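You operate a simulated robot arm through the tools that you are given. There is no shell and no other tool. Be economical: measure what you need, move in short steps, check, and stop when the job is done.

You run a simulated two-armed robot. Do the job below in one go: nothing can be reset, and whatever is moved stays where it is left.

JOB
Hold the copper pan and rub the tarnish off with chalk on the felt pad.
Fine: pad back, pan at the wall side of the side bench. Set down upright: felt pad. What is to be rubbed or washed off counts as gone when no trace of it is left.

Only the result counts: the job must be done as asked and must still hold three seconds after the hand-in. Knocking over, shifting, dropping, spilling or breaking anything else fails it.

ROBOT AND FRAMES
Two 6-joint arms with two-finger parallel grippers on one trunk, on a base that drives. Base frame: it is fixed to the floor where the robot stands at the start and does not move with it; the origin is under the middle of the robot, x ahead of it, y to its left, z up. Lengths are in m, angles in degrees, forces in N, time in s.
The left shoulder is at the start at [0.06, 0.187, 1.122], the right one opposite. With the tool pointing down near the work surface each hand reaches from about 0.22 to 0.62 m from the robot's upright axis, wherever it stands, measured 20 degrees to its own side. Places, roughly: chalk tin (9x9x3 cm) [0.5, -0.2, 0.8]; wall side of the side bench [0.8, -0.2, 0.8]. Payload 1.57 kg a hand.
The TCP of each hand is the grasp point between the finger pads, 0.03 m short of the fingertips. In the tool frame z runs along the fingers and y along their closing line. Largest opening 0.11 m; finger width 0.024, thickness 0.012; the body of the gripper, 0.048 by 0.112 m, starts 0.078 m behind the TCP.
Orientation is that of the tool frame in the base frame, as a unit quaternion [w, x, y, z]. With the fingers straight down and closing along the base's y, the tool's x points along the base's -x, its y along +y and its z along -z.

CONTROLS
- The arms move only by the tool play_rows. It takes "left_rows", "right_rows" or both (then of equal length, played together; a hand with none holds still); each is a list of rows, each an object (a shift or turn left out is 0, a gripper value left out holds the last) with "gripper": the opening, from 0 (shut) to 1 (fully open); "offset": the shift along the base's x, y, z in m, a list of three; "dr": the turn, a rotation vector about the base's x, y, z in degrees, a list of three. In form: [{"gripper": gripper, "offset": [dx, dy, dz], "dr": [rx, ry, rz]}, ...]. A call has 1 to 20 rows; each row is the pose to reach, as a shift and turn from the pose commanded when the call began. A row lasts 0.2 s, in which the tool goes at most 0.05 m and 8.6 degrees; a call with a longer step from one row to the next is refused whole, and so is a gripper value outside its range. A pose out of reach is approached as far as the arm can. The call stops where the force on the tool passes 40 N (or 10 N more than at its start, if that is more) or the arm is blocked; 0.2 s more then pass. The fingers move at their own pace (about 0.153 m/s each) and stop on an object; they squeeze with about 40 N. The grip force told is the motor's: it shows also when the fingers shut on nothing. Time passes only in rows, and 0.2 s behind the last, so rows that repeat a pose let the fingers close. It gives the time, the measured TCP pose, the force on the tool (base axes), the opening and the grip force at its end, in the units of the frame above (readings bear some noise), with the torque about the TCP (base axes, N m) and any sound that the robot's microphone picked up.
- Cameras (640 x 400 px; columns grow to the right, rows downward): "scene" is now at [0.0166, 0.0073, 1.6648]; the picture's right is [0.08, -1.00, 0.00], its down [-0.75, -0.06, -0.66] and it looks along [0.66, 0.06, -0.75] (base axes); focal length 250 px, centre (320, 200). "left" rides on the left gripper at [0.07, -0.016, -0.141] in its tool frame; the picture's right is [0.23, 0.97, 0.00], its down [-0.85, 0.20, -0.48] and it looks along [-0.47, 0.11, 0.88] (tool axes); focal length 222 px, centre (320, 200). "right" rides on the right gripper at [0.07, 0.016, -0.141] in its tool frame; the picture's right is [-0.23, 0.97, 0.00], its down [-0.86, -0.20, -0.48] and it looks along [-0.47, -0.11, 0.88] (tool axes); focal length 222 px, centre (320, 200). There is no depth. A picture from a camera that has moved, and an enlarged one, comes with that camera's place and axes in the base frame and with its lens.
- grab_frame(camera): a new picture of that camera. The clock stands still meanwhile.
- move_column(by): slides the trunk up (or, below 0, down) by that many m; the arms and the scene camera ride with it, the base frame stays. It gives what a move gives, with no picture.
- base_move(legs): drives the robot by 1 to 6 legs, each [ahead, left, turn to the left] in m, m and degrees, along the robot's own axes; the way and the turn of a leg run together, so that a leg with both is an arc; at most 1.5 m and 180 degrees a leg. The arms and the cameras ride along, it lands a little off, and it stops where it bumps. It gives what a move gives.
- aim_head(pan, tilt): turns the head with the scene camera to pan (to the left, within 86 degrees either way) and tilt (down, from -29 to 69), counted from straight ahead of the robot. It gives what a move gives.
- close_up(camera, box): a new picture of the part [left, top, right, bottom] of that camera's present view, enlarged. The clock stands still meanwhile.
- finish_job(): hands the job in; it is judged then, once.

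Go step by step. Nothing tells you exact positions but the pictures and the camera data: compare them with the known pose of the tool, close in by small moves and look again before you grip or let go. The budget is 120 turns and 100 pictures, counting those below and the enlarged ones. Unless the task says otherwise, let go and move clear before handing in, and close with one line.

The tools are called by a JSON object that holds its "name" and its "arguments". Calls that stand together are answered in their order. play_rows: Moves the arms, as the interface text tells. Its arguments: {"type":"object","properties":{"left_rows":{"type":"array"},"right_rows":{"type":"array"}},"required":[]} The other tools are called the same way: move_column (by) slides the trunk up or down; base_move (legs) drives the base; aim_head (pan, tilt) turns the head that bears the scene camera; grab_frame (camera) takes a picture; close_up (camera, box) takes an enlarged picture of a part of a camera's view; finish_job () hands the job in.

At the start:

```text
time_s: 0.0
left_tcp_pos: [0.4707, 0.1464, 1.07]
left_ee_rot: [0.0, 0.0, 1.0, -0.001]
left_wrist_force: [-0.9, -0.1, -0.4]
left_ft_torque: [-0.02, -0.01, -0.01]
left_finger_gap: 0.1098
left_grip_force: 0.1
right_tcp_pos: [0.4819, -0.1639, 1.1522]
right_ee_rot: [0.0, 0.0, 1.0, -0.001]
right_wrist_force: [-0.3, -0.6, -0.2]
right_ft_torque: [0.0, 0.02, 0.02]
right_finger_gap: 0.1102
right_grip_force: 0.1
trunk travel left (down, up): [-0.75, 0.24]
robot x, y, heading: [0.0017, 0.0006, 0.0]
head pan, tilt: [4.8, 48.6]
```

scene: 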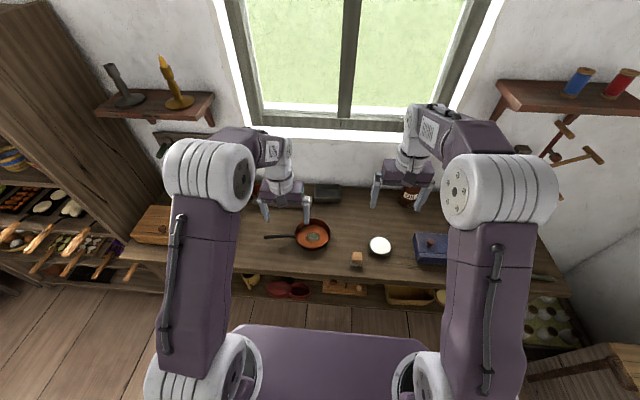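
right: 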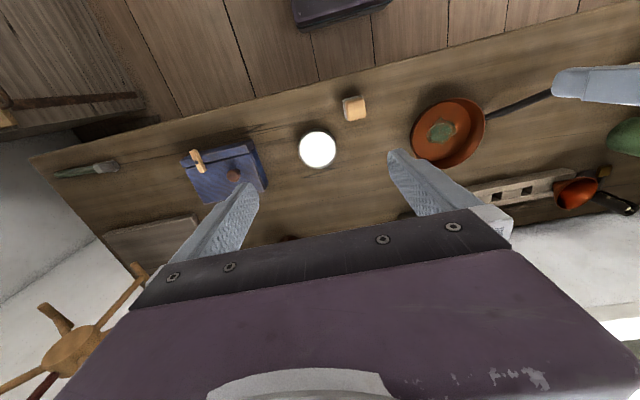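
left: 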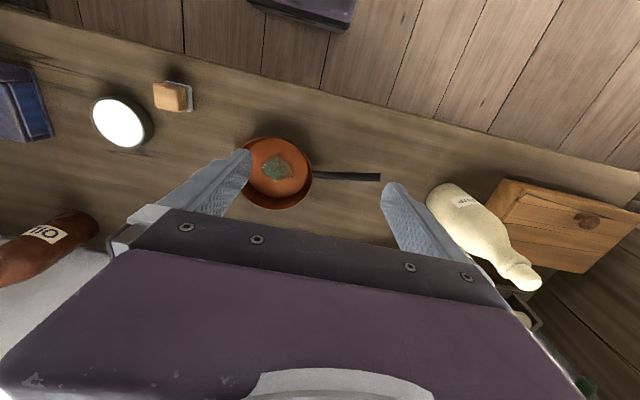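

I see the copper pan with green tarnish left of centre, a white round (chalk tin) and a small wooden-backed pad beside it. I'll take enlarged views to locate them.

{"name": "close_up", "arguments": {"camera": "scene", "box": [220, 170, 480, 310]}}

{"name": "close_up", "arguments": {"camera": "left", "box": [60, 50, 400, 230]}}

{"name": "close_up", "arguments": {"camera": "right", "box": [160, 60, 640, 260]}}

```text
2.46 times, centred on (350, 240) of scene
camera zoom: at [0.0166, 0.0073, 1.6648], right [0.08, -1.0, 0.0], down [-0.75, -0.06, -0.66], along [0.66, 0.06, -0.75], focal length 616 px, centre (246, 102)
```

zoom: 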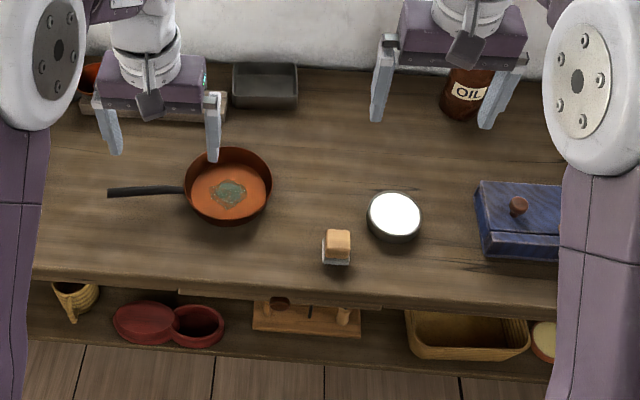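

```text
1.88 times, centred on (230, 140) of left
camera zoom: at [0.4012, 0.1316, 1.2119], right [-0.23, 0.97, 0.0], down [0.85, 0.2, 0.48], along [0.47, 0.11, -0.88], focal length 418 px, centre (489, 313)
```

zoom: 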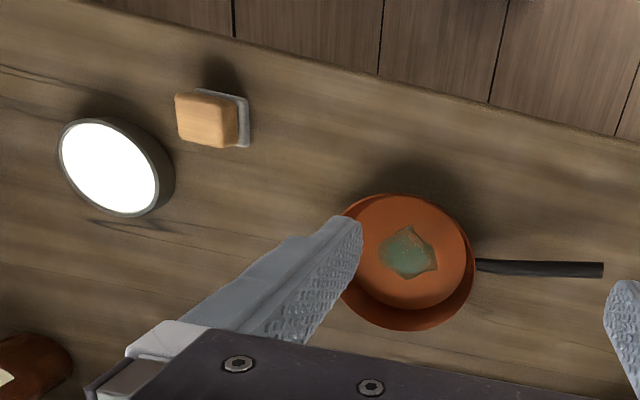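

```text
1.33 times, centred on (400, 160) of right
camera zoom: at [0.4126, -0.1467, 1.2935], right [0.23, 0.97, 0.0], down [0.86, -0.2, 0.48], along [0.47, -0.11, -0.88], focal length 296 px, centre (213, 253)
```

zoom: 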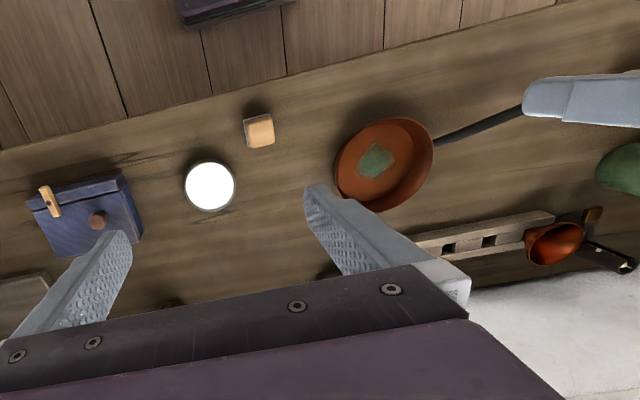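

The tin is at about (0.53,-0.18), the pad at (0.477,-0.092), and the pan centre at (0.56,0.08) with its handle toward +y. I move the right hand above the pad for a better look.

{"name": "play_rows", "arguments": {"right_rows": [{"gripper": 1, "offset": [0, 0.024, -0.04]}, {"offset": [0, 0.048, -0.08]}, {"offset": [-0.005, 0.072, -0.12]}, {"offset": [-0.005, 0.072, -0.15]}, {"offset": [-0.005, 0.072, -0.15]}]}}

{"name": "grab_frame", "arguments": {"camera": "right"}}

{"name": "grab_frame", "arguments": {"camera": "scene"}}

```text
time_s: 1.2
left_tcp_pos: [0.4698, 0.1469, 1.0691]
left_ee_rot: [0.0, 0.001, 1.0, -0.002]
left_wrist_force: [-0.4, -0.6, -0.4]
left_ft_torque: [-0.04, 0.02, -0.02]
left_finger_gap: 0.11
left_grip_force: 0.1
right_tcp_pos: [0.4768, -0.0921, 1.002]
right_ee_rot: [0.0, 0.0, 1.0, 0.0]
right_wrist_force: [0.6, -0.6, 0.9]
right_ft_torque: [0.01, 0.0, 0.0]
right_finger_gap: 0.1099
right_grip_force: 0.3
trunk travel left (down, up): [-0.75, 0.24]
robot x, y, heading: [-0.0001, 0.0021, -0.0]
head pan, tilt: [4.8, 48.6]
```

```text
93 pictures are left
camera right: at [0.4064, -0.0757, 1.144], right [0.23, 0.97, 0.0], down [0.85, -0.2, 0.48], along [0.47, -0.11, -0.88], focal length 222 px, centre (320, 200)
```

right: 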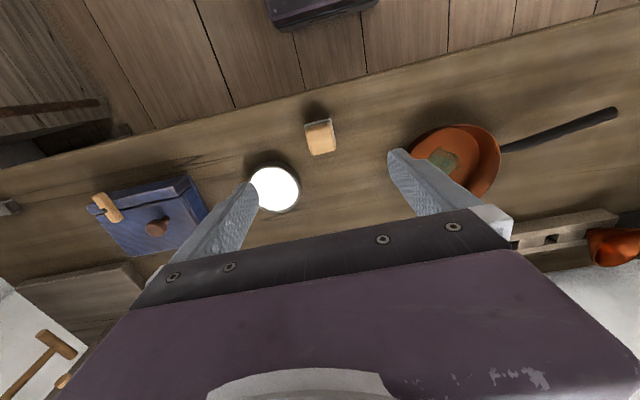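

```text
92 pictures are left
camera scene: at [0.0162, 0.0072, 1.6648], right [0.08, -1.0, 0.0], down [-0.75, -0.06, -0.66], along [0.66, 0.06, -0.75], focal length 250 px, centre (320, 200)
```

scene: 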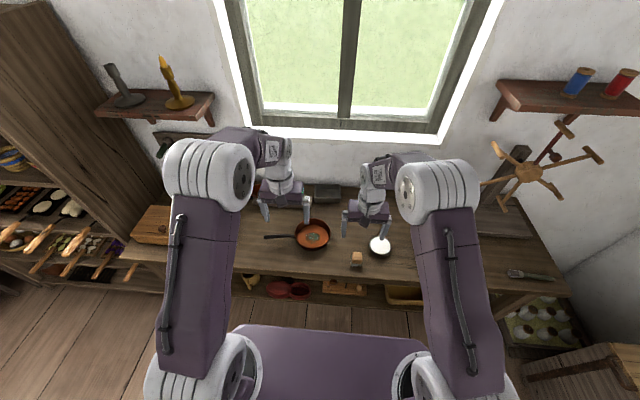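

{"name": "close_up", "arguments": {"camera": "right", "box": [250, 90, 410, 190]}}

{"name": "close_up", "arguments": {"camera": "right", "box": [390, 90, 640, 250]}}

```text
4.00 times, centred on (330, 140) of right
camera zoom: at [0.4064, -0.0757, 1.144], right [0.23, 0.97, 0.0], down [0.85, -0.2, 0.48], along [0.47, -0.11, -0.88], focal length 888 px, centre (280, 440)
```

zoom: 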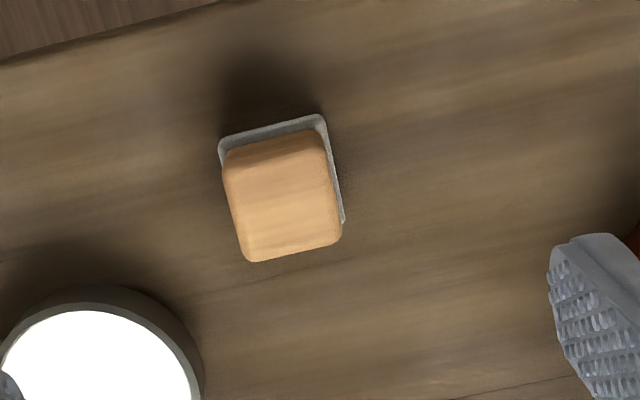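

```text
2.50 times, centred on (515, 170) of right
camera zoom: at [0.4064, -0.0757, 1.144], right [0.23, 0.97, 0.0], down [0.85, -0.2, 0.48], along [0.47, -0.11, -0.88], focal length 555 px, centre (-168, 275)
```

zoom: 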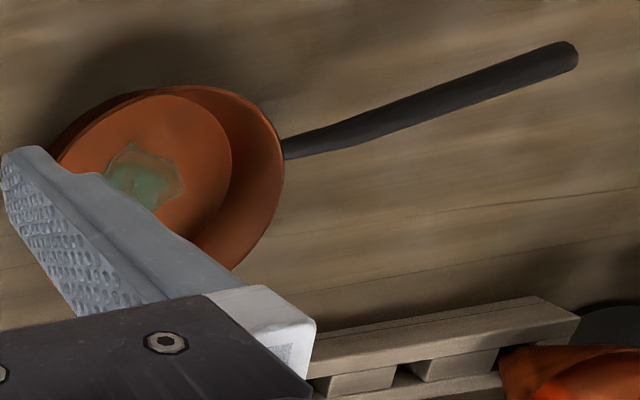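

The pad is square to the base axes, about 3.8 cm wide, centred near (0.479,-0.092). I lower over it and stop just above to check.

{"name": "play_rows", "arguments": {"right_rows": [{"gripper": 1, "offset": [0.002, 0, -0.04]}, {"offset": [0.002, 0, -0.08]}, {"offset": [0.002, 0, -0.12]}, {"offset": [0.002, 0, -0.12]}]}}

{"name": "close_up", "arguments": {"camera": "right", "box": [180, 60, 500, 260]}}

{"name": "close_up", "arguments": {"camera": "scene", "box": [300, 200, 420, 280]}}

```text
time_s: 2.2
left_tcp_pos: [0.4708, 0.1468, 1.07]
left_ee_rot: [0.0, 0.0, 1.0, -0.001]
left_wrist_force: [0.3, -0.4, 0.0]
left_ft_torque: [0.01, -0.03, 0.02]
left_finger_gap: 0.1102
left_grip_force: 0.1
right_tcp_pos: [0.4785, -0.0936, 0.8827]
right_ee_rot: [0.0, 0.0, 1.0, 0.001]
right_wrist_force: [-0.6, -0.5, -0.2]
right_ft_torque: [-0.02, 0.0, -0.01]
right_finger_gap: 0.11
right_grip_force: 0.1
trunk travel left (down, up): [-0.75, 0.24]
robot x, y, heading: [0.0036, -0.0002, -0.1]
head pan, tilt: [4.8, 48.6]
```

```text
2.00 times, centred on (340, 160) of right
camera zoom: at [0.4086, -0.0764, 1.0246], right [0.23, 0.97, 0.0], down [0.86, -0.2, 0.48], along [0.47, -0.11, -0.88], focal length 444 px, centre (280, 280)
```

zoom: 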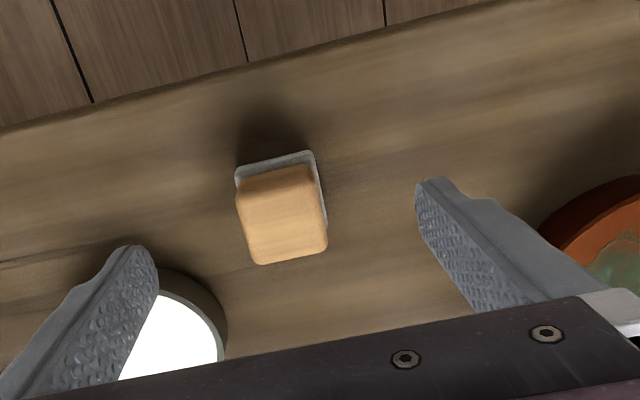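

```text
5.00 times, centred on (360, 240) of scene
camera zoom: at [0.0165, 0.0073, 1.6648], right [0.08, -1.0, 0.0], down [-0.75, -0.06, -0.66], along [0.66, 0.06, -0.75], focal length 1252 px, centre (120, 0)
```

zoom: 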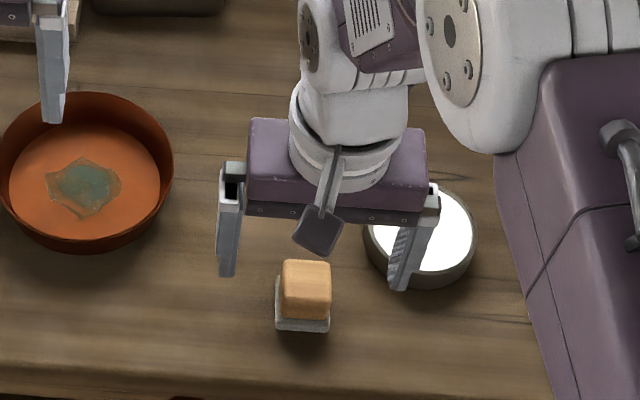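

Pad top is at about z=0.838. I'll narrow the opening so that the outer finger clears the tin, go down, and grip the wooden back.

{"name": "play_rows", "arguments": {"right_rows": [{"gripper": 0.64, "offset": [-0.001, 0.001, 0]}, {"offset": [-0.001, 0.001, 0]}, {"offset": [-0.001, 0.001, -0.02]}, {"offset": [-0.001, 0.001, -0.039]}, {"offset": [-0.001, 0.001, -0.039]}, {"gripper": 0, "offset": [-0.001, 0.001, -0.039]}, {"offset": [-0.001, 0.001, -0.039]}, {"offset": [-0.001, 0.001, -0.039]}]}}

{"name": "close_up", "arguments": {"camera": "scene", "box": [300, 200, 420, 280]}}

```text
time_s: 4.0
left_tcp_pos: [0.4711, 0.147, 1.0689]
left_ee_rot: [0.0, 0.001, 1.0, -0.001]
left_wrist_force: [0.7, 0.4, 0.1]
left_ft_torque: [0.02, -0.02, -0.02]
left_finger_gap: 0.1101
left_grip_force: 0.0
right_tcp_pos: [0.4771, -0.0911, 0.8438]
right_ee_rot: [0.0, -0.001, 1.0, 0.0]
right_wrist_force: [0.4, 0.3, 1.1]
right_ft_torque: [0.02, 0.0, 0.02]
right_finger_gap: 0.0388
right_grip_force: 40.1
trunk travel left (down, up): [-0.75, 0.24]
robot x, y, heading: [-0.0016, 0.0006, 0.3]
head pan, tilt: [4.8, 48.6]
```

```text
5.00 times, centred on (360, 240) of scene
camera zoom: at [0.0166, 0.0073, 1.6647], right [0.08, -1.0, 0.0], down [-0.75, -0.06, -0.66], along [0.66, 0.06, -0.75], focal length 1252 px, centre (120, 0)
```

zoom: 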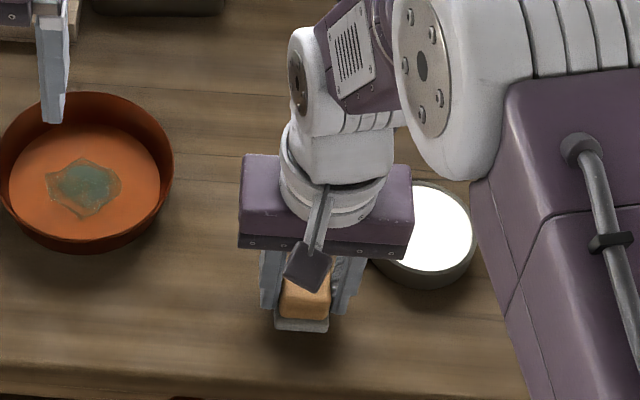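

The pad is gripped. I lift it and carry it over the chalk tin, staying above it to check.

{"name": "play_rows", "arguments": {"right_rows": [{"gripper": 0, "offset": [0, 0, 0.03]}, {"offset": [0, 0, 0.065]}, {"offset": [0.02, -0.03, 0.065]}, {"offset": [0.04, -0.062, 0.065]}, {"offset": [0.058, -0.091, 0.065]}, {"offset": [0.058, -0.091, 0.05]}, {"offset": [0.058, -0.091, 0.05]}]}}

{"name": "close_up", "arguments": {"camera": "scene", "box": [320, 190, 460, 280]}}

{"name": "grab_frame", "arguments": {"camera": "right"}}

```text
time_s: 5.6
left_tcp_pos: [0.4702, 0.1464, 1.0697]
left_ee_rot: [0.0, 0.0, 1.0, -0.001]
left_wrist_force: [-0.5, -0.8, 0.7]
left_ft_torque: [-0.03, -0.03, -0.05]
left_finger_gap: 0.1102
left_grip_force: 0.0
right_tcp_pos: [0.5353, -0.1814, 0.8898]
right_ee_rot: [0.0, 0.0, 1.0, -0.001]
right_wrist_force: [0.2, 0.0, -0.8]
right_ft_torque: [-0.01, 0.02, -0.03]
right_finger_gap: 0.0389
right_grip_force: 40.4
trunk travel left (down, up): [-0.75, 0.24]
robot x, y, heading: [0.0011, -0.0005, 0.2]
head pan, tilt: [4.8, 48.6]
```

```text
4.44 times, centred on (390, 235) of scene
camera zoom: at [0.0163, 0.0074, 1.6648], right [0.08, -1.0, 0.0], down [-0.75, -0.06, -0.66], along [0.66, 0.06, -0.75], focal length 1112 px, centre (9, 44)
```

zoom: 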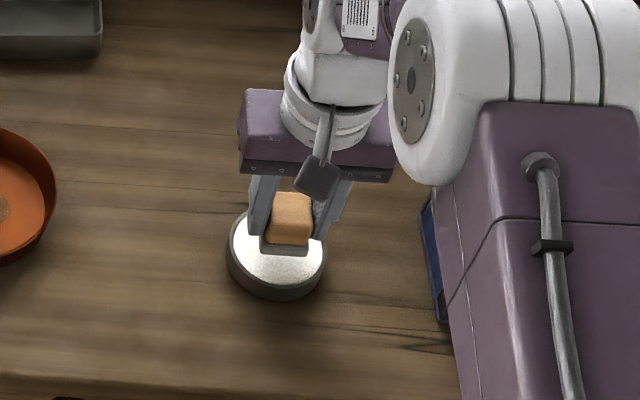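

```text
85 pictures are left
camera right: at [0.4657, -0.1648, 1.033], right [0.23, 0.97, 0.0], down [0.86, -0.2, 0.48], along [0.47, -0.11, -0.88], focal length 222 px, centre (320, 200)
```

right: 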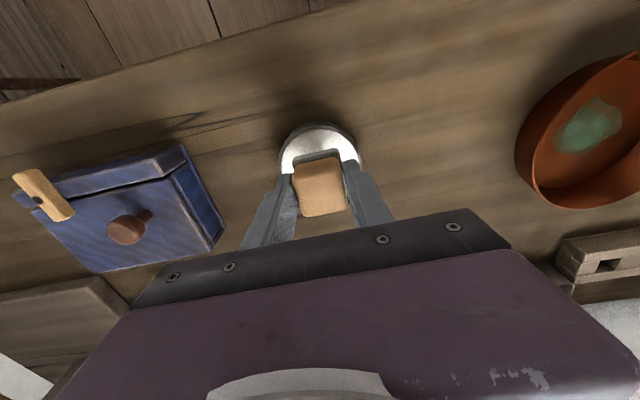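

It is centred over the tin. I lower gently into the chalk.

{"name": "play_rows", "arguments": {"right_rows": [{"gripper": 0, "offset": [0, 0, -0.008]}, {"offset": [0, 0, -0.014]}, {"offset": [0, 0, -0.018]}, {"offset": [0, 0, -0.022]}]}}

```text
time_s: 6.6
left_tcp_pos: [0.4705, 0.1467, 1.0697]
left_ee_rot: [0.0, 0.0, 1.0, 0.0]
left_wrist_force: [-0.5, 0.7, 0.0]
left_ft_torque: [0.02, 0.0, 0.02]
left_finger_gap: 0.1102
left_grip_force: 0.2
right_tcp_pos: [0.5377, -0.1821, 0.8703]
right_ee_rot: [0.0, 0.0, 1.0, 0.0]
right_wrist_force: [0.1, -0.5, 0.3]
right_ft_torque: [0.03, 0.02, 0.01]
right_finger_gap: 0.0388
right_grip_force: 39.8
trunk travel left (down, up): [-0.75, 0.24]
robot x, y, heading: [-0.0009, -0.0015, 0.1]
head pan, tilt: [4.8, 48.6]
```

{"name": "play_rows", "arguments": {"right_rows": [{"gripper": 0, "offset": [-0.001, 0, -0.002]}, {"offset": [-0.001, 0, -0.004]}, {"offset": [-0.001, 0, -0.006]}, {"offset": [-0.001, 0, -0.006]}]}}

{"name": "close_up", "arguments": {"camera": "scene", "box": [350, 220, 410, 260]}}

```text
time_s: 7.6
left_tcp_pos: [0.4689, 0.1464, 1.0706]
left_ee_rot: [0.0, 0.001, 1.0, -0.001]
left_wrist_force: [0.9, 0.0, -0.9]
left_ft_torque: [0.01, 0.0, 0.04]
left_finger_gap: 0.11
left_grip_force: 0.1
right_tcp_pos: [0.5356, -0.1819, 0.8676]
right_ee_rot: [0.003, 0.0, 1.0, 0.0]
right_wrist_force: [1.8, -5.5, 20.6]
right_ft_torque: [-0.29, 0.08, 0.03]
right_finger_gap: 0.0387
right_grip_force: 40.0
trunk travel left (down, up): [-0.75, 0.24]
robot x, y, heading: [-0.0024, -0.0008, 0.2]
head pan, tilt: [4.8, 48.6]
```

```text
10.00 times, centred on (380, 240) of scene
camera zoom: at [0.0135, 0.0072, 1.6651], right [0.08, -1.0, 0.0], down [-0.75, -0.06, -0.66], along [0.66, 0.06, -0.75], focal length 2503 px, centre (-280, -200)
```

zoom: 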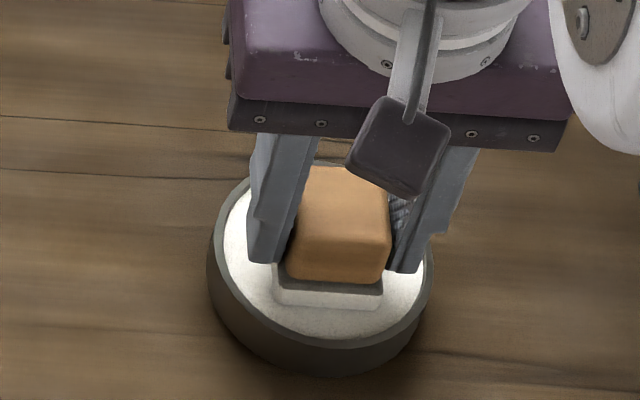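

Contact with the chalk at about 20 N; the felt edge looks white. I lift straight up and look, and meanwhile turn the left hand 90° so its fingers close across the pan handle.

{"name": "play_rows", "arguments": {"right_rows": [{"gripper": 0, "offset": [0, 0, 0.02]}, {"offset": [0, 0, 0.06]}, {"offset": [0, 0, 0.1]}, {"offset": [0, 0, 0.1]}, {"offset": [0, 0, 0.1]}, {"offset": [0, 0, 0.1]}, {"offset": [0, 0, 0.1]}, {"offset": [0, 0, 0.1]}, {"offset": [0, 0, 0.1]}, {"offset": [0, 0, 0.1]}, {"offset": [0, 0, 0.1]}, {"offset": [0, 0, 0.1]}], "left_rows": [{"gripper": 1, "offset": [0, 0.02, 0], "dr": [0, 0, 8]}, {"offset": [0.01, 0.04, 0], "dr": [0, 0, 16]}, {"offset": [0.02, 0.06, 0], "dr": [0, 0, 24]}, {"offset": [0.03, 0.07, 0], "dr": [0, 0, 32]}, {"offset": [0.04, 0.08, 0], "dr": [0, 0, 40]}, {"offset": [0.05, 0.08, 0], "dr": [0, 0, 48]}, {"offset": [0.06, 0.08, 0], "dr": [0, 0, 56]}, {"offset": [0.065, 0.08, 0], "dr": [0, 0, 64]}, {"offset": [0.065, 0.08, 0], "dr": [0, 0, 72]}, {"offset": [0.065, 0.08, 0], "dr": [0, 0, 80]}, {"offset": [0.065, 0.08, 0], "dr": [0, 0, 86]}, {"offset": [0.065, 0.08, 0], "dr": [0, 0, 86]}]}}

{"name": "grab_frame", "arguments": {"camera": "left"}}

{"name": "grab_frame", "arguments": {"camera": "scene"}}

```text
time_s: 10.2
left_tcp_pos: [0.535, 0.2258, 1.0684]
left_ee_rot: [0.0, -0.683, 0.731, -0.001]
left_wrist_force: [0.3, 0.3, 0.1]
left_ft_torque: [0.04, 0.01, -0.03]
left_finger_gap: 0.1099
left_grip_force: 0.1
right_tcp_pos: [0.5364, -0.1815, 0.9645]
right_ee_rot: [0.001, 0.0, 1.0, 0.001]
right_wrist_force: [-0.1, -0.2, -0.5]
right_ft_torque: [0.04, -0.01, 0.01]
right_finger_gap: 0.0387
right_grip_force: 40.3
trunk travel left (down, up): [-0.75, 0.24]
robot x, y, heading: [-0.0004, -0.0013, 0.2]
head pan, tilt: [4.8, 48.6]
```

```text
83 pictures are left
camera left: at [0.5466, 0.1565, 1.2116], right [-0.99, -0.16, 0.0], down [-0.14, 0.87, 0.48], along [-0.08, 0.47, -0.88], focal length 222 px, centre (320, 200)
```

left: 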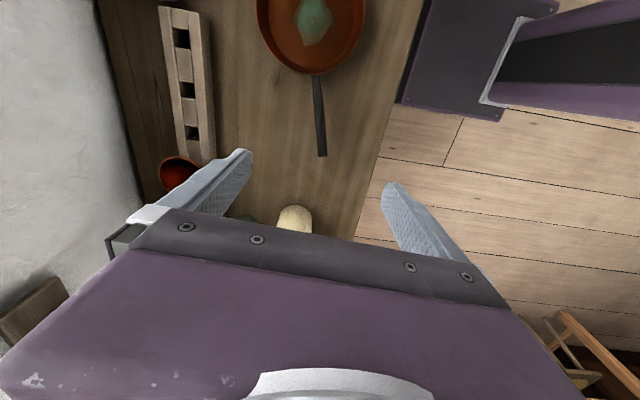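

```text
82 pictures are left
camera scene: at [0.0167, 0.0072, 1.6647], right [0.08, -1.0, 0.0], down [-0.75, -0.06, -0.66], along [0.66, 0.06, -0.75], focal length 250 px, centre (320, 200)
```

scene: 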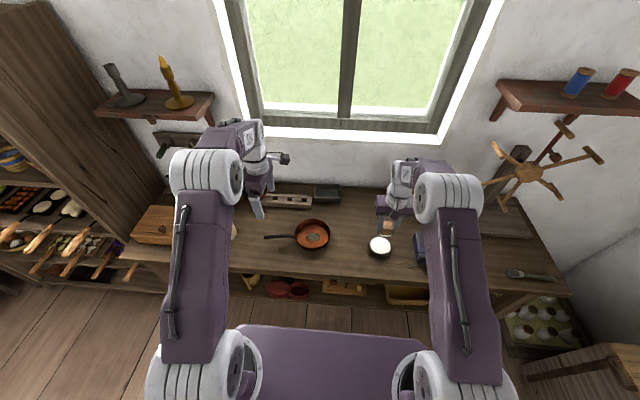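

The pan handle runs from about (0.552,0.151,0.836) to (0.525,0.263,0.855). I turn the left hand another 15° square to it and lower close to it.

{"name": "play_rows", "arguments": {"left_rows": [{"gripper": 1, "offset": [0, 0, -0.04], "dr": [0, 0, 8]}, {"offset": [0, 0, -0.08], "dr": [0, 0, 15]}, {"offset": [0, 0, -0.12], "dr": [0, 0, 15]}, {"offset": [0, 0, -0.15], "dr": [0, 0, 15]}, {"gripper": 0.6, "offset": [0, 0, -0.165], "dr": [0, 0, 15]}, {"offset": [0, 0, -0.165], "dr": [0, 0, 15]}, {"offset": [0, 0, -0.165], "dr": [0, 0, 15]}]}}

{"name": "grab_frame", "arguments": {"camera": "left"}}

{"name": "close_up", "arguments": {"camera": "scene", "box": [200, 180, 420, 300]}}

```text
time_s: 11.8
left_tcp_pos: [0.5361, 0.2266, 0.9026]
left_ee_rot: [-0.001, 0.772, -0.636, 0.0]
left_wrist_force: [0.4, -0.9, -0.4]
left_ft_torque: [0.01, -0.03, 0.0]
left_finger_gap: 0.0662
left_grip_force: 0.1
right_tcp_pos: [0.5368, -0.1812, 0.9651]
right_ee_rot: [0.0, 0.001, 1.0, 0.0]
right_wrist_force: [0.6, -0.1, -0.7]
right_ft_torque: [-0.02, 0.04, 0.01]
right_finger_gap: 0.0386
right_grip_force: 40.7
trunk travel left (down, up): [-0.75, 0.24]
robot x, y, heading: [-0.0004, -0.0022, 0.0]
head pan, tilt: [4.8, 48.6]
```

```text
81 pictures are left
camera left: at [0.5647, 0.1612, 1.0463], right [-0.91, -0.41, 0.0], down [-0.36, 0.8, 0.48], along [-0.19, 0.44, -0.88], focal length 222 px, centre (320, 200)
```

left: 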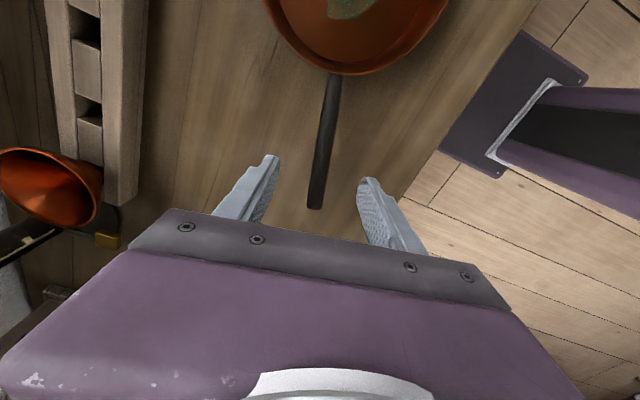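

```text
2.91 times, centred on (310, 240) of scene
camera zoom: at [0.0168, 0.0073, 1.6647], right [0.08, -1.0, 0.0], down [-0.75, -0.06, -0.66], along [0.66, 0.06, -0.75], focal length 728 px, centre (349, 84)
```

zoom: 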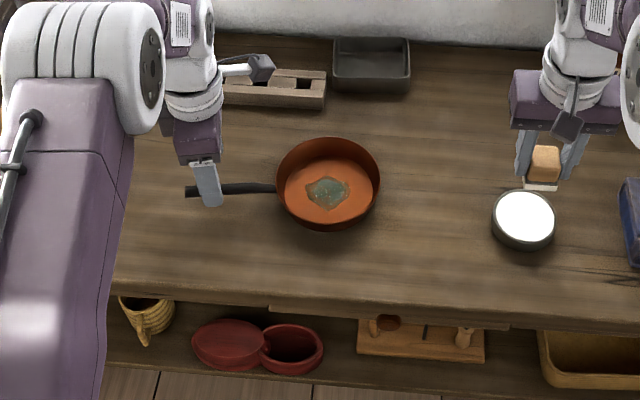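

The handle sits between the fingers as computed. I lower to its height and close.

{"name": "play_rows", "arguments": {"left_rows": [{"gripper": 0.6, "offset": [-0.001, 0, -0.025]}, {"offset": [-0.001, 0, -0.052]}, {"offset": [-0.001, 0, -0.052]}]}}

{"name": "grab_frame", "arguments": {"camera": "left"}}

```text
time_s: 12.6
left_tcp_pos: [0.5343, 0.2262, 0.8538]
left_ee_rot: [0.0, 0.771, -0.636, 0.001]
left_wrist_force: [0.8, -0.3, 0.6]
left_ft_torque: [0.02, 0.02, 0.0]
left_finger_gap: 0.066
left_grip_force: 0.0
right_tcp_pos: [0.5364, -0.1805, 0.965]
right_ee_rot: [0.0, 0.0, 1.0, 0.0]
right_wrist_force: [-0.3, 0.2, -0.3]
right_ft_torque: [0.02, 0.01, -0.04]
right_finger_gap: 0.039
right_grip_force: 40.0
trunk travel left (down, up): [-0.75, 0.24]
robot x, y, heading: [0.0001, 0.0039, -0.1]
head pan, tilt: [4.8, 48.6]
```

```text
79 pictures are left
camera left: at [0.5639, 0.1613, 0.9962], right [-0.91, -0.41, 0.0], down [-0.36, 0.8, 0.48], along [-0.19, 0.44, -0.88], focal length 222 px, centre (320, 200)
```

left: 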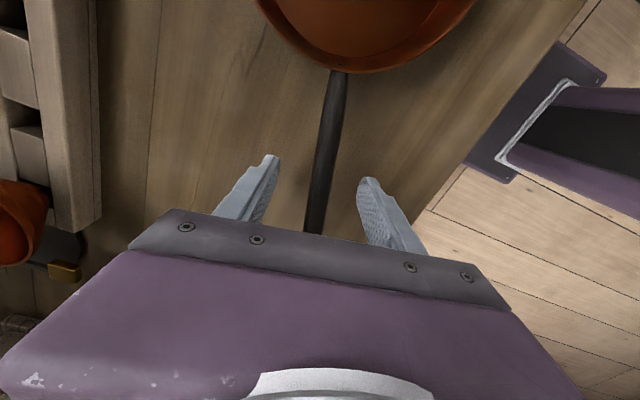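

{"name": "play_rows", "arguments": {"left_rows": [{"gripper": 0}, {}, {}, {}]}}

{"name": "close_up", "arguments": {"camera": "scene", "box": [250, 200, 400, 290]}}

```text
time_s: 13.6
left_tcp_pos: [0.5345, 0.2272, 0.8534]
left_ee_rot: [-0.001, 0.772, -0.636, 0.001]
left_wrist_force: [0.7, 0.5, -0.8]
left_ft_torque: [0.07, -0.02, 0.03]
left_finger_gap: 0.015
left_grip_force: 31.2
right_tcp_pos: [0.5369, -0.1816, 0.9646]
right_ee_rot: [-0.001, 0.0, 1.0, -0.001]
right_wrist_force: [0.3, -0.4, -0.3]
right_ft_torque: [0.02, -0.01, -0.03]
right_finger_gap: 0.0386
right_grip_force: 40.0
trunk travel left (down, up): [-0.75, 0.24]
robot x, y, heading: [0.001, 0.001, 0.1]
head pan, tilt: [4.8, 48.6]
```

```text
4.27 times, centred on (325, 245) of scene
camera zoom: at [0.0169, 0.0074, 1.6647], right [0.08, -1.0, 0.0], down [-0.75, -0.06, -0.66], along [0.66, 0.06, -0.75], focal length 1068 px, centre (299, 8)
```

zoom: 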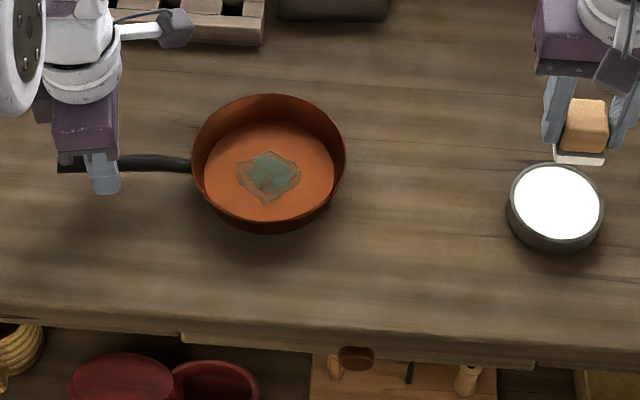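

Handle is held, but this side's wrist camera would crowd the right hand during rubbing. I'll let go, rise, and turn the left hand 180° so that its camera faces away from the pan.

{"name": "play_rows", "arguments": {"left_rows": [{"gripper": 0.6}, {}, {"offset": [0, 0, 0.03]}, {"offset": [0, 0, 0.07]}, {"offset": [0, 0, 0.1]}, {"offset": [0, 0, 0.1], "dr": [0, 0, -8]}, {"offset": [0, 0, 0.1], "dr": [0, 0, -16]}, {"offset": [0, 0, 0.1], "dr": [0, 0, -24]}, {"offset": [0, 0, 0.1], "dr": [0, 0, -32]}, {"offset": [0, 0, 0.1], "dr": [0, 0, -40]}, {"offset": [0, 0, 0.1], "dr": [0, 0, -48]}, {"offset": [0, 0, 0.1], "dr": [0, 0, -56]}, {"offset": [0, 0, 0.1], "dr": [0, 0, -64]}, {"offset": [0, 0, 0.1], "dr": [0, 0, -72]}, {"offset": [0, 0, 0.1], "dr": [0, 0, -80]}, {"offset": [0, 0, 0.1], "dr": [0, 0, -88]}, {"offset": [0, 0, 0.1], "dr": [0, 0, -90]}]}}

{"name": "play_rows", "arguments": {"left_rows": [{"dr": [0, 0, -8]}, {"dr": [0, 0, -16]}, {"dr": [0, 0, -24]}, {"dr": [0, 0, -32]}, {"dr": [0, 0, -40]}, {"dr": [0, 0, -48]}, {"dr": [0, 0, -56]}, {"dr": [0, 0, -64]}, {"dr": [0, 0, -72]}, {"dr": [0, 0, -80]}, {"dr": [0, 0, -88]}, {"dr": [0, 0, -88]}]}}

{"name": "close_up", "arguments": {"camera": "scene", "box": [200, 180, 420, 300]}}

{"name": "grab_frame", "arguments": {"camera": "left"}}

```text
time_s: 17.2
left_tcp_pos: [0.5349, 0.2263, 0.9518]
left_ee_rot: [0.0, -0.096, 0.995, -0.002]
left_wrist_force: [0.0, -0.6, 0.0]
left_ft_torque: [0.03, 0.02, 0.02]
left_finger_gap: 0.0662
left_grip_force: 0.0
right_tcp_pos: [0.5364, -0.1811, 0.9647]
right_ee_rot: [0.001, 0.0, 1.0, 0.0]
right_wrist_force: [0.9, -0.2, 0.2]
right_ft_torque: [-0.03, -0.02, -0.04]
right_finger_gap: 0.0387
right_grip_force: 40.1
trunk travel left (down, up): [-0.75, 0.24]
robot x, y, heading: [0.0002, -0.0003, 0.0]
head pan, tilt: [4.8, 48.6]
```

```text
time_s: 19.8
left_tcp_pos: [0.5345, 0.2273, 0.9517]
left_ee_rot: [-0.001, 0.623, 0.782, 0.0]
left_wrist_force: [0.6, 0.1, 0.2]
left_ft_torque: [-0.01, -0.02, -0.01]
left_finger_gap: 0.0661
left_grip_force: 0.1
right_tcp_pos: [0.5361, -0.181, 0.9633]
right_ee_rot: [-0.001, 0.0, 1.0, 0.0]
right_wrist_force: [-0.5, 0.0, 0.3]
right_ft_torque: [0.0, 0.03, 0.03]
right_finger_gap: 0.0386
right_grip_force: 39.8
trunk travel left (down, up): [-0.75, 0.24]
robot x, y, heading: [0.0042, -0.0006, -0.2]
head pan, tilt: [4.8, 48.6]
```

```text
2.91 times, centred on (310, 240) of scene
camera zoom: at [0.0167, 0.0073, 1.6647], right [0.08, -1.0, 0.0], down [-0.75, -0.06, -0.66], along [0.66, 0.06, -0.75], focal length 728 px, centre (349, 84)
```

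zoom: 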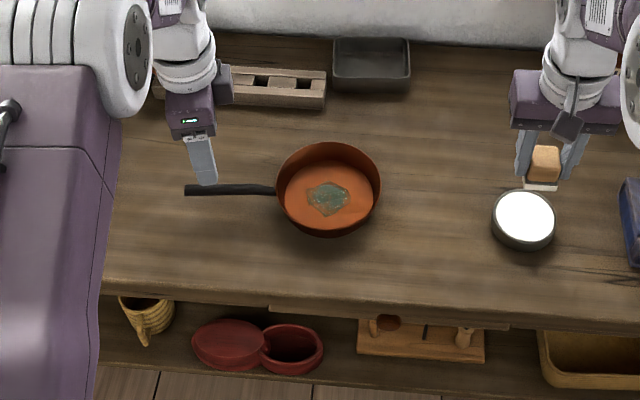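

```text
76 pictures are left
camera left: at [0.504, 0.2919, 1.0947], right [0.9, 0.44, 0.0], down [0.39, -0.79, 0.48], along [0.21, -0.43, -0.88], focal length 222 px, centre (320, 200)
```

left: 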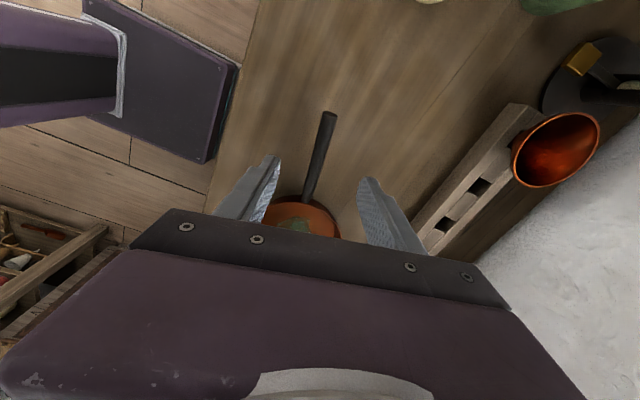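

The handle again lies between the fingers. I lower slightly nearer the handle's end and close.

{"name": "play_rows", "arguments": {"left_rows": [{"gripper": 0.6, "offset": [-0.001, 0.008, -0.03]}, {"offset": [-0.001, 0.008, -0.07]}, {"offset": [-0.001, 0.008, -0.1]}, {"offset": [-0.001, 0.008, -0.1]}, {"gripper": 0, "offset": [-0.001, 0.008, -0.1]}, {"offset": [-0.001, 0.008, -0.1]}, {"offset": [-0.001, 0.008, -0.1]}, {"offset": [-0.001, 0.008, -0.1]}]}}

{"name": "close_up", "arguments": {"camera": "scene", "box": [250, 200, 400, 290]}}

```text
time_s: 21.6
left_tcp_pos: [0.5323, 0.2347, 0.8528]
left_ee_rot: [0.0, 0.623, 0.782, -0.001]
left_wrist_force: [0.2, 0.0, 0.2]
left_ft_torque: [0.39, 0.09, -0.05]
left_finger_gap: 0.0148
left_grip_force: 31.3
right_tcp_pos: [0.536, -0.1809, 0.9638]
right_ee_rot: [0.0, 0.0, 1.0, 0.0]
right_wrist_force: [-0.2, -0.3, -0.5]
right_ft_torque: [0.0, 0.0, 0.02]
right_finger_gap: 0.0387
right_grip_force: 39.8
trunk travel left (down, up): [-0.75, 0.24]
robot x, y, heading: [0.0007, -0.0019, 0.2]
head pan, tilt: [4.8, 48.6]
```

```text
4.27 times, centred on (325, 245) of scene
camera zoom: at [0.0168, 0.0073, 1.6647], right [0.08, -1.0, 0.0], down [-0.75, -0.06, -0.66], along [0.66, 0.06, -0.75], focal length 1068 px, centre (299, 8)
```

zoom: 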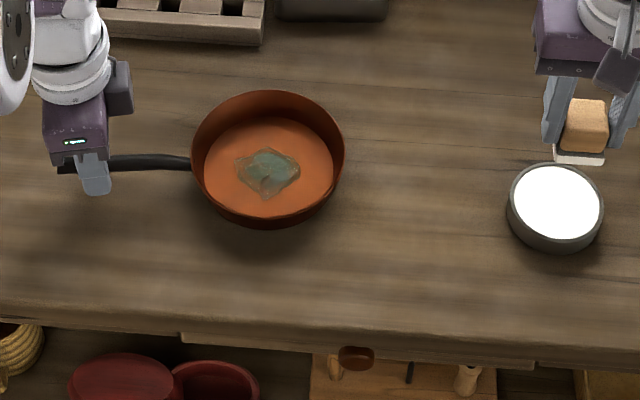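

Pan held, tarnish about 6 cm across centred near (0.563,0.082). I carry the chalked pad over it and pause just above the rim.

{"name": "play_rows", "arguments": {"right_rows": [{"gripper": 0, "offset": [0.005, 0.045, 0]}, {"offset": [0.01, 0.09, 0]}, {"offset": [0.015, 0.135, 0]}, {"offset": [0.02, 0.18, 0]}, {"offset": [0.025, 0.225, 0]}, {"offset": [0.027, 0.262, 0]}, {"offset": [0.027, 0.262, -0.04]}, {"offset": [0.027, 0.262, -0.07]}, {"offset": [0.027, 0.262, -0.07]}]}}

{"name": "close_up", "arguments": {"camera": "scene", "box": [250, 180, 400, 270]}}

{"name": "grab_frame", "arguments": {"camera": "right"}}

```text
time_s: 23.6
left_tcp_pos: [0.5343, 0.2347, 0.8534]
left_ee_rot: [-0.001, 0.622, 0.783, -0.001]
left_wrist_force: [-1.5, 0.3, -0.3]
left_ft_torque: [0.03, 0.04, -0.07]
left_finger_gap: 0.0147
left_grip_force: 31.1
right_tcp_pos: [0.5313, 0.0634, 0.8996]
right_ee_rot: [0.0, 0.0, 1.0, 0.0]
right_wrist_force: [0.0, -0.9, -0.8]
right_ft_torque: [0.0, 0.0, -0.01]
right_finger_gap: 0.039
right_grip_force: 40.4
right hand out of reach, approached as far as the arm can: row 5, 6, 7, 8, 9
trunk travel left (down, up): [-0.75, 0.24]
robot x, y, heading: [0.0001, 0.0006, -0.2]
head pan, tilt: [4.8, 48.6]
```

```text
4.27 times, centred on (325, 225) of scene
camera zoom: at [0.0169, 0.0075, 1.6648], right [0.08, -1.0, 0.0], down [-0.75, -0.06, -0.66], along [0.66, 0.06, -0.75], focal length 1068 px, centre (299, 93)
```

zoom: 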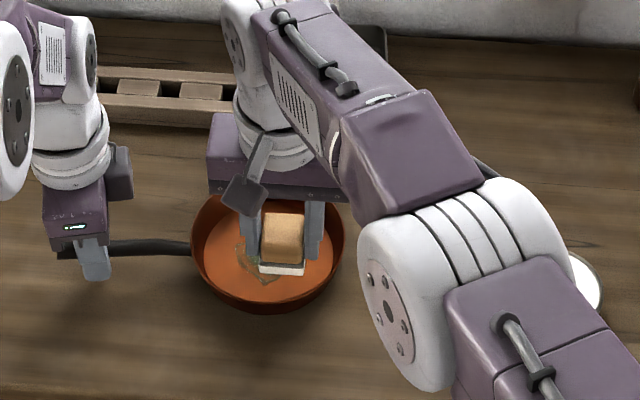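

```text
73 pictures are left
camera right: at [0.462, 0.0806, 1.0408], right [0.23, 0.97, 0.0], down [0.86, -0.2, 0.48], along [0.47, -0.11, -0.88], focal length 222 px, centre (320, 200)
```

right: 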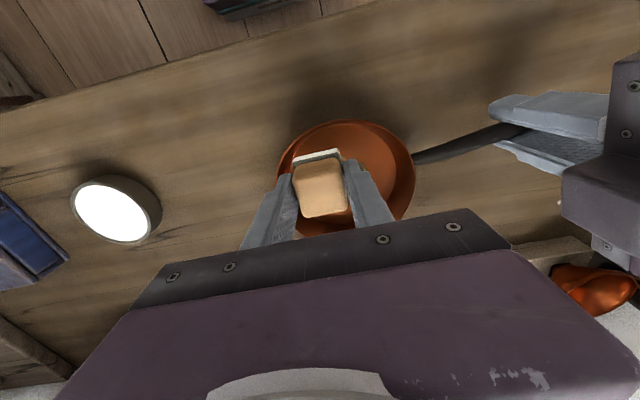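

The right arm can't quite reach the pan there. I back the right hand off, then slide the held pan toward the right and nearer to me.

{"name": "play_rows", "arguments": {"right_rows": [{"gripper": 0, "offset": [0, 0, 0.03]}, {"offset": [-0.01, 0, 0.06]}, {"offset": [-0.02, -0.03, 0.07]}, {"offset": [-0.03, -0.06, 0.07]}, {"offset": [-0.03, -0.06, 0.07]}, {"offset": [-0.03, -0.06, 0.07]}, {"offset": [-0.03, -0.06, 0.07]}, {"offset": [-0.03, -0.06, 0.07]}, {"offset": [-0.03, -0.06, 0.07]}], "left_rows": [{"gripper": 0}, {}, {"offset": [0, 0, 0.003]}, {"offset": [-0.01, -0.017, 0.003]}, {"offset": [-0.02, -0.034, 0.003]}, {"offset": [-0.03, -0.051, 0.003]}, {"offset": [-0.04, -0.068, 0.003]}, {"offset": [-0.05, -0.085, 0.003]}, {"offset": [-0.05, -0.085, 0.001]}]}}

{"name": "close_up", "arguments": {"camera": "scene", "box": [240, 190, 400, 290]}}

```text
time_s: 25.6
left_tcp_pos: [0.483, 0.1484, 0.8541]
left_ee_rot: [0.0, 0.622, 0.783, -0.001]
left_wrist_force: [-1.2, -1.3, -2.8]
left_ft_torque: [0.21, 0.07, -0.01]
left_finger_gap: 0.0152
left_grip_force: 31.2
right_tcp_pos: [0.501, 0.0038, 0.9688]
right_ee_rot: [0.001, -0.001, 1.0, 0.0]
right_wrist_force: [0.5, 0.2, -0.3]
right_ft_torque: [0.0, -0.01, -0.02]
right_finger_gap: 0.0387
right_grip_force: 40.2
trunk travel left (down, up): [-0.75, 0.24]
robot x, y, heading: [0.001, 0.0001, 0.2]
head pan, tilt: [4.8, 48.6]
```

```text
4.00 times, centred on (320, 240) of scene
camera zoom: at [0.017, 0.0077, 1.6648], right [0.08, -1.0, 0.0], down [-0.75, -0.06, -0.66], along [0.66, 0.06, -0.75], focal length 1001 px, centre (320, 40)
```

zoom: 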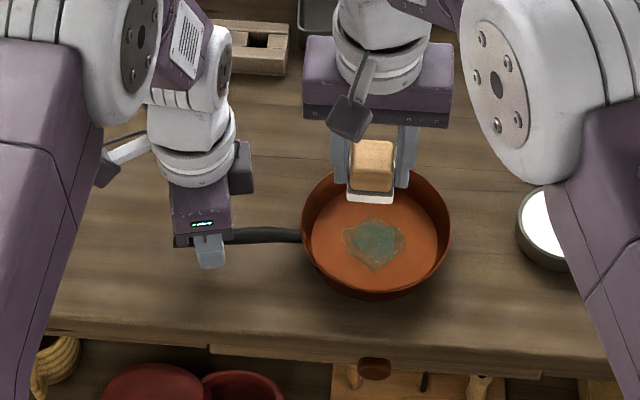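

Pan is now near (0.513,-0.003), in reach of the right hand. I lower the pad into it to just above the floor.

{"name": "play_rows", "arguments": {"right_rows": [{"gripper": 0, "offset": [0.011, -0.007, 0]}, {"offset": [0.011, -0.007, -0.04]}, {"offset": [0.011, -0.007, -0.08]}, {"offset": [0.011, -0.007, -0.105]}, {"offset": [0.011, -0.007, -0.105]}]}}

{"name": "close_up", "arguments": {"camera": "scene", "box": [260, 190, 420, 290]}}

{"name": "grab_frame", "arguments": {"camera": "right"}}

```text
time_s: 26.8
left_tcp_pos: [0.4833, 0.1489, 0.8539]
left_ee_rot: [-0.001, 0.623, 0.782, -0.001]
left_wrist_force: [0.5, -1.0, -0.7]
left_ft_torque: [-0.12, -0.03, 0.02]
left_finger_gap: 0.0148
left_grip_force: 30.6
right_tcp_pos: [0.5131, -0.0021, 0.8661]
right_ee_rot: [0.0, 0.0, 1.0, 0.0]
right_wrist_force: [-0.3, 0.0, -1.3]
right_ft_torque: [0.02, 0.01, -0.01]
right_finger_gap: 0.0387
right_grip_force: 40.6
trunk travel left (down, up): [-0.75, 0.24]
robot x, y, heading: [0.0011, -0.0002, -0.0]
head pan, tilt: [4.8, 48.6]
```

```text
4.00 times, centred on (340, 240) of scene
camera zoom: at [0.0167, 0.0073, 1.6647], right [0.08, -1.0, 0.0], down [-0.75, -0.06, -0.66], along [0.66, 0.06, -0.75], focal length 1001 px, centre (240, 40)
```

zoom: 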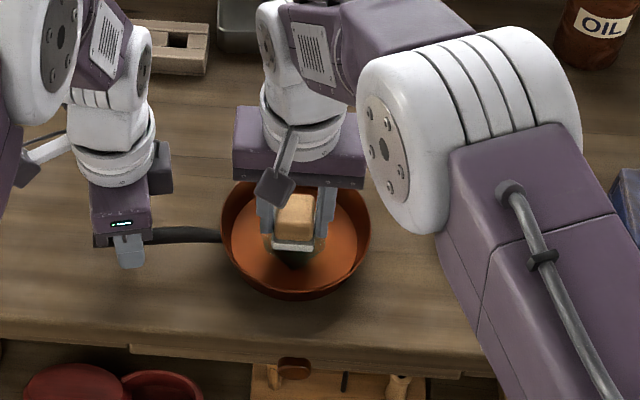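

```text
70 pictures are left
camera right: at [0.4429, 0.0141, 1.0082], right [0.23, 0.97, 0.0], down [0.86, -0.2, 0.48], along [0.47, -0.11, -0.88], focal length 222 px, centre (320, 200)
```

right: 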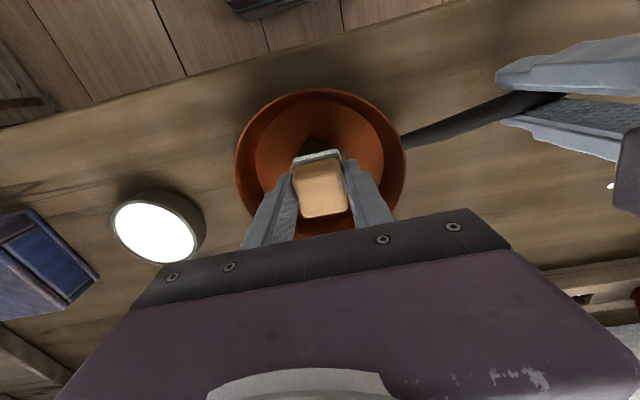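

{"name": "play_rows", "arguments": {"right_rows": [{"gripper": 0, "offset": [0, 0, -0.007]}, {"offset": [0, 0, -0.012]}, {"offset": [0, 0, -0.016]}, {"offset": [0, 0, -0.019]}]}}

```text
time_s: 27.8
left_tcp_pos: [0.4833, 0.1485, 0.8552]
left_ee_rot: [0.0, 0.623, 0.783, -0.001]
left_wrist_force: [2.1, -1.6, -9.4]
left_ft_torque: [0.6, 0.13, 0.29]
left_finger_gap: 0.0151
left_grip_force: 31.0
right_tcp_pos: [0.513, -0.0033, 0.8472]
right_ee_rot: [0.002, 0.0, 1.0, 0.001]
right_wrist_force: [-2.3, -1.7, 16.5]
right_ft_torque: [-0.03, 0.13, 0.04]
right_finger_gap: 0.0387
right_grip_force: 39.9
trunk travel left (down, up): [-0.75, 0.24]
robot x, y, heading: [0.0009, 0.0025, -0.2]
head pan, tilt: [4.8, 48.6]
```

Contact with about 16 N. I rub in small strokes across the tarnish.

{"name": "play_rows", "arguments": {"right_rows": [{"gripper": 0, "offset": [0.01, 0, 0]}, {"offset": [0.02, 0, 0]}, {"offset": [0.013, 0.013, 0]}, {"offset": [0, 0.018, 0]}, {"offset": [-0.013, 0.013, 0]}, {"offset": [-0.02, 0, 0]}, {"offset": [-0.013, -0.013, 0]}, {"offset": [0, -0.018, 0]}, {"offset": [0.013, -0.013, 0]}, {"offset": [0.02, 0, 0]}, {"offset": [0, 0, 0]}, {"offset": [-0.02, 0, 0]}, {"offset": [-0.013, 0.013, 0]}, {"offset": [0, 0.018, 0]}, {"offset": [0, 0, 0]}, {"offset": [0, -0.018, 0]}, {"offset": [0.013, -0.013, 0]}, {"offset": [0.013, 0.013, 0]}, {"offset": [-0.013, -0.013, 0]}, {"offset": [0, 0, 0]}]}}

{"name": "close_up", "arguments": {"camera": "scene", "box": [260, 190, 420, 290]}}

```text
time_s: 32.0
left_tcp_pos: [0.4833, 0.1498, 0.8541]
left_ee_rot: [0.0, 0.624, 0.782, -0.002]
left_wrist_force: [-0.9, -0.6, 3.2]
left_ft_torque: [-0.2, -0.03, -0.04]
left_finger_gap: 0.015
left_grip_force: 31.2
right_tcp_pos: [0.5112, -0.0031, 0.8452]
right_ee_rot: [0.0, 0.0, 1.0, 0.001]
right_wrist_force: [-0.9, -0.1, 1.1]
right_ft_torque: [-0.06, 0.03, -0.03]
right_finger_gap: 0.0387
right_grip_force: 40.0
trunk travel left (down, up): [-0.75, 0.24]
robot x, y, heading: [-0.0009, 0.0006, 0.0]
head pan, tilt: [4.8, 48.6]
```

```text
4.00 times, centred on (340, 240) of scene
camera zoom: at [0.0158, 0.0079, 1.6648], right [0.08, -1.0, 0.0], down [-0.75, -0.06, -0.66], along [0.66, 0.06, -0.75], focal length 1001 px, centre (240, 40)
```

zoom: 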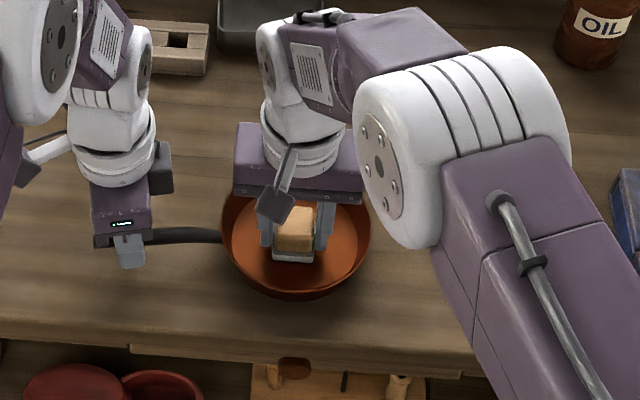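

Contact force has dropped as the pan settled; the tarnish is largely hidden or gone. I press 3 mm lower, rub once more, then lift to look.

{"name": "play_rows", "arguments": {"right_rows": [{"gripper": 0, "offset": [0, 0, -0.003]}, {"offset": [0.01, 0, -0.003]}, {"offset": [0.02, 0, -0.003]}, {"offset": [0.013, 0.013, -0.003]}, {"offset": [0, 0.018, -0.003]}, {"offset": [-0.013, 0.013, -0.003]}, {"offset": [-0.02, 0, -0.003]}, {"offset": [-0.013, -0.013, -0.003]}, {"offset": [0, -0.018, -0.003]}, {"offset": [0.013, -0.013, -0.003]}, {"offset": [0.013, 0.013, -0.003]}, {"offset": [-0.013, 0.013, -0.003]}, {"offset": [-0.013, -0.013, -0.003]}, {"offset": [0, 0, -0.003]}]}}

{"name": "play_rows", "arguments": {"right_rows": [{"gripper": 0, "offset": [0, 0, 0.03]}, {"offset": [0, 0, 0.07]}, {"offset": [0, -0.04, 0.1]}, {"offset": [0, -0.08, 0.1]}, {"offset": [0, -0.11, 0.1]}, {"offset": [0, -0.11, 0.1]}]}}

{"name": "close_up", "arguments": {"camera": "scene", "box": [290, 215, 380, 270]}}

{"name": "grab_frame", "arguments": {"camera": "right"}}

```text
time_s: 35.0
left_tcp_pos: [0.4824, 0.1505, 0.854]
left_ee_rot: [0.0, 0.622, 0.783, -0.001]
left_wrist_force: [1.3, 4.0, -5.5]
left_ft_torque: [-0.09, -0.12, 0.23]
left_finger_gap: 0.0149
left_grip_force: 31.5
right_tcp_pos: [0.5088, -0.0033, 0.8427]
right_ee_rot: [0.0, 0.0, 1.0, 0.0]
right_wrist_force: [-7.0, -7.3, 25.3]
right_ft_torque: [-0.29, 0.23, 0.02]
right_finger_gap: 0.0385
right_grip_force: 40.4
trunk travel left (down, up): [-0.75, 0.24]
robot x, y, heading: [-0.0027, -0.0019, -0.1]
head pan, tilt: [4.8, 48.6]
```

```text
time_s: 36.4
left_tcp_pos: [0.4839, 0.1489, 0.8542]
left_ee_rot: [0.0, 0.622, 0.783, -0.001]
left_wrist_force: [0.5, 0.1, 4.9]
left_ft_torque: [-0.37, -0.07, -0.03]
left_finger_gap: 0.0149
left_grip_force: 31.4
right_tcp_pos: [0.511, -0.1119, 0.9448]
right_ee_rot: [-0.001, 0.0, 1.0, 0.0]
right_wrist_force: [0.1, -0.1, 0.6]
right_ft_torque: [-0.03, -0.01, 0.0]
right_finger_gap: 0.0386
right_grip_force: 40.6
trunk travel left (down, up): [-0.75, 0.24]
robot x, y, heading: [-0.0001, 0.0007, -0.4]
head pan, tilt: [4.8, 48.6]
```

```text
7.11 times, centred on (335, 242) of scene
camera zoom: at [0.0157, 0.0076, 1.6648], right [0.08, -1.0, 0.0], down [-0.75, -0.06, -0.66], along [0.66, 0.06, -0.75], focal length 1780 px, centre (213, -102)
```

zoom: 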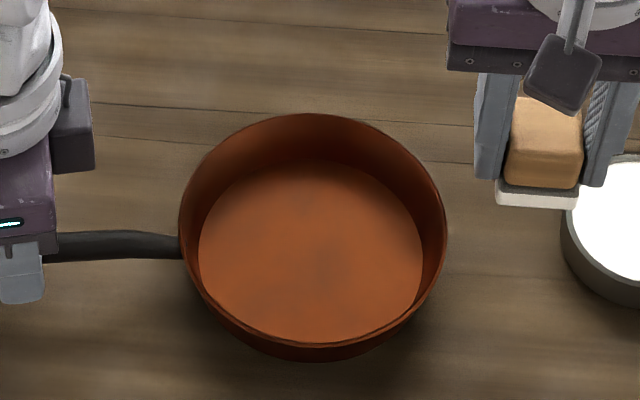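

```text
67 pictures are left
camera right: at [0.4411, -0.0957, 1.0857], right [0.23, 0.97, 0.0], down [0.85, -0.2, 0.48], along [0.47, -0.11, -0.88], focal length 222 px, centre (320, 200)
```

right: 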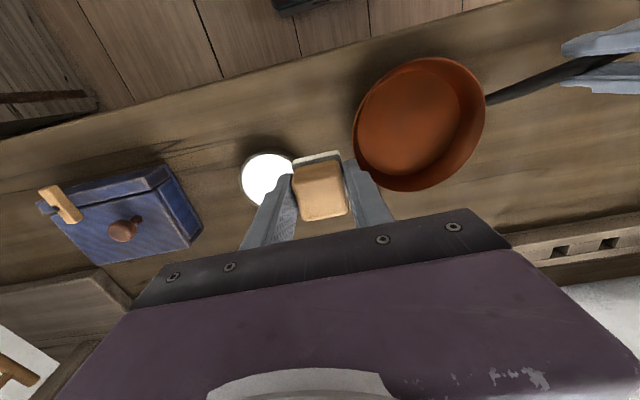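

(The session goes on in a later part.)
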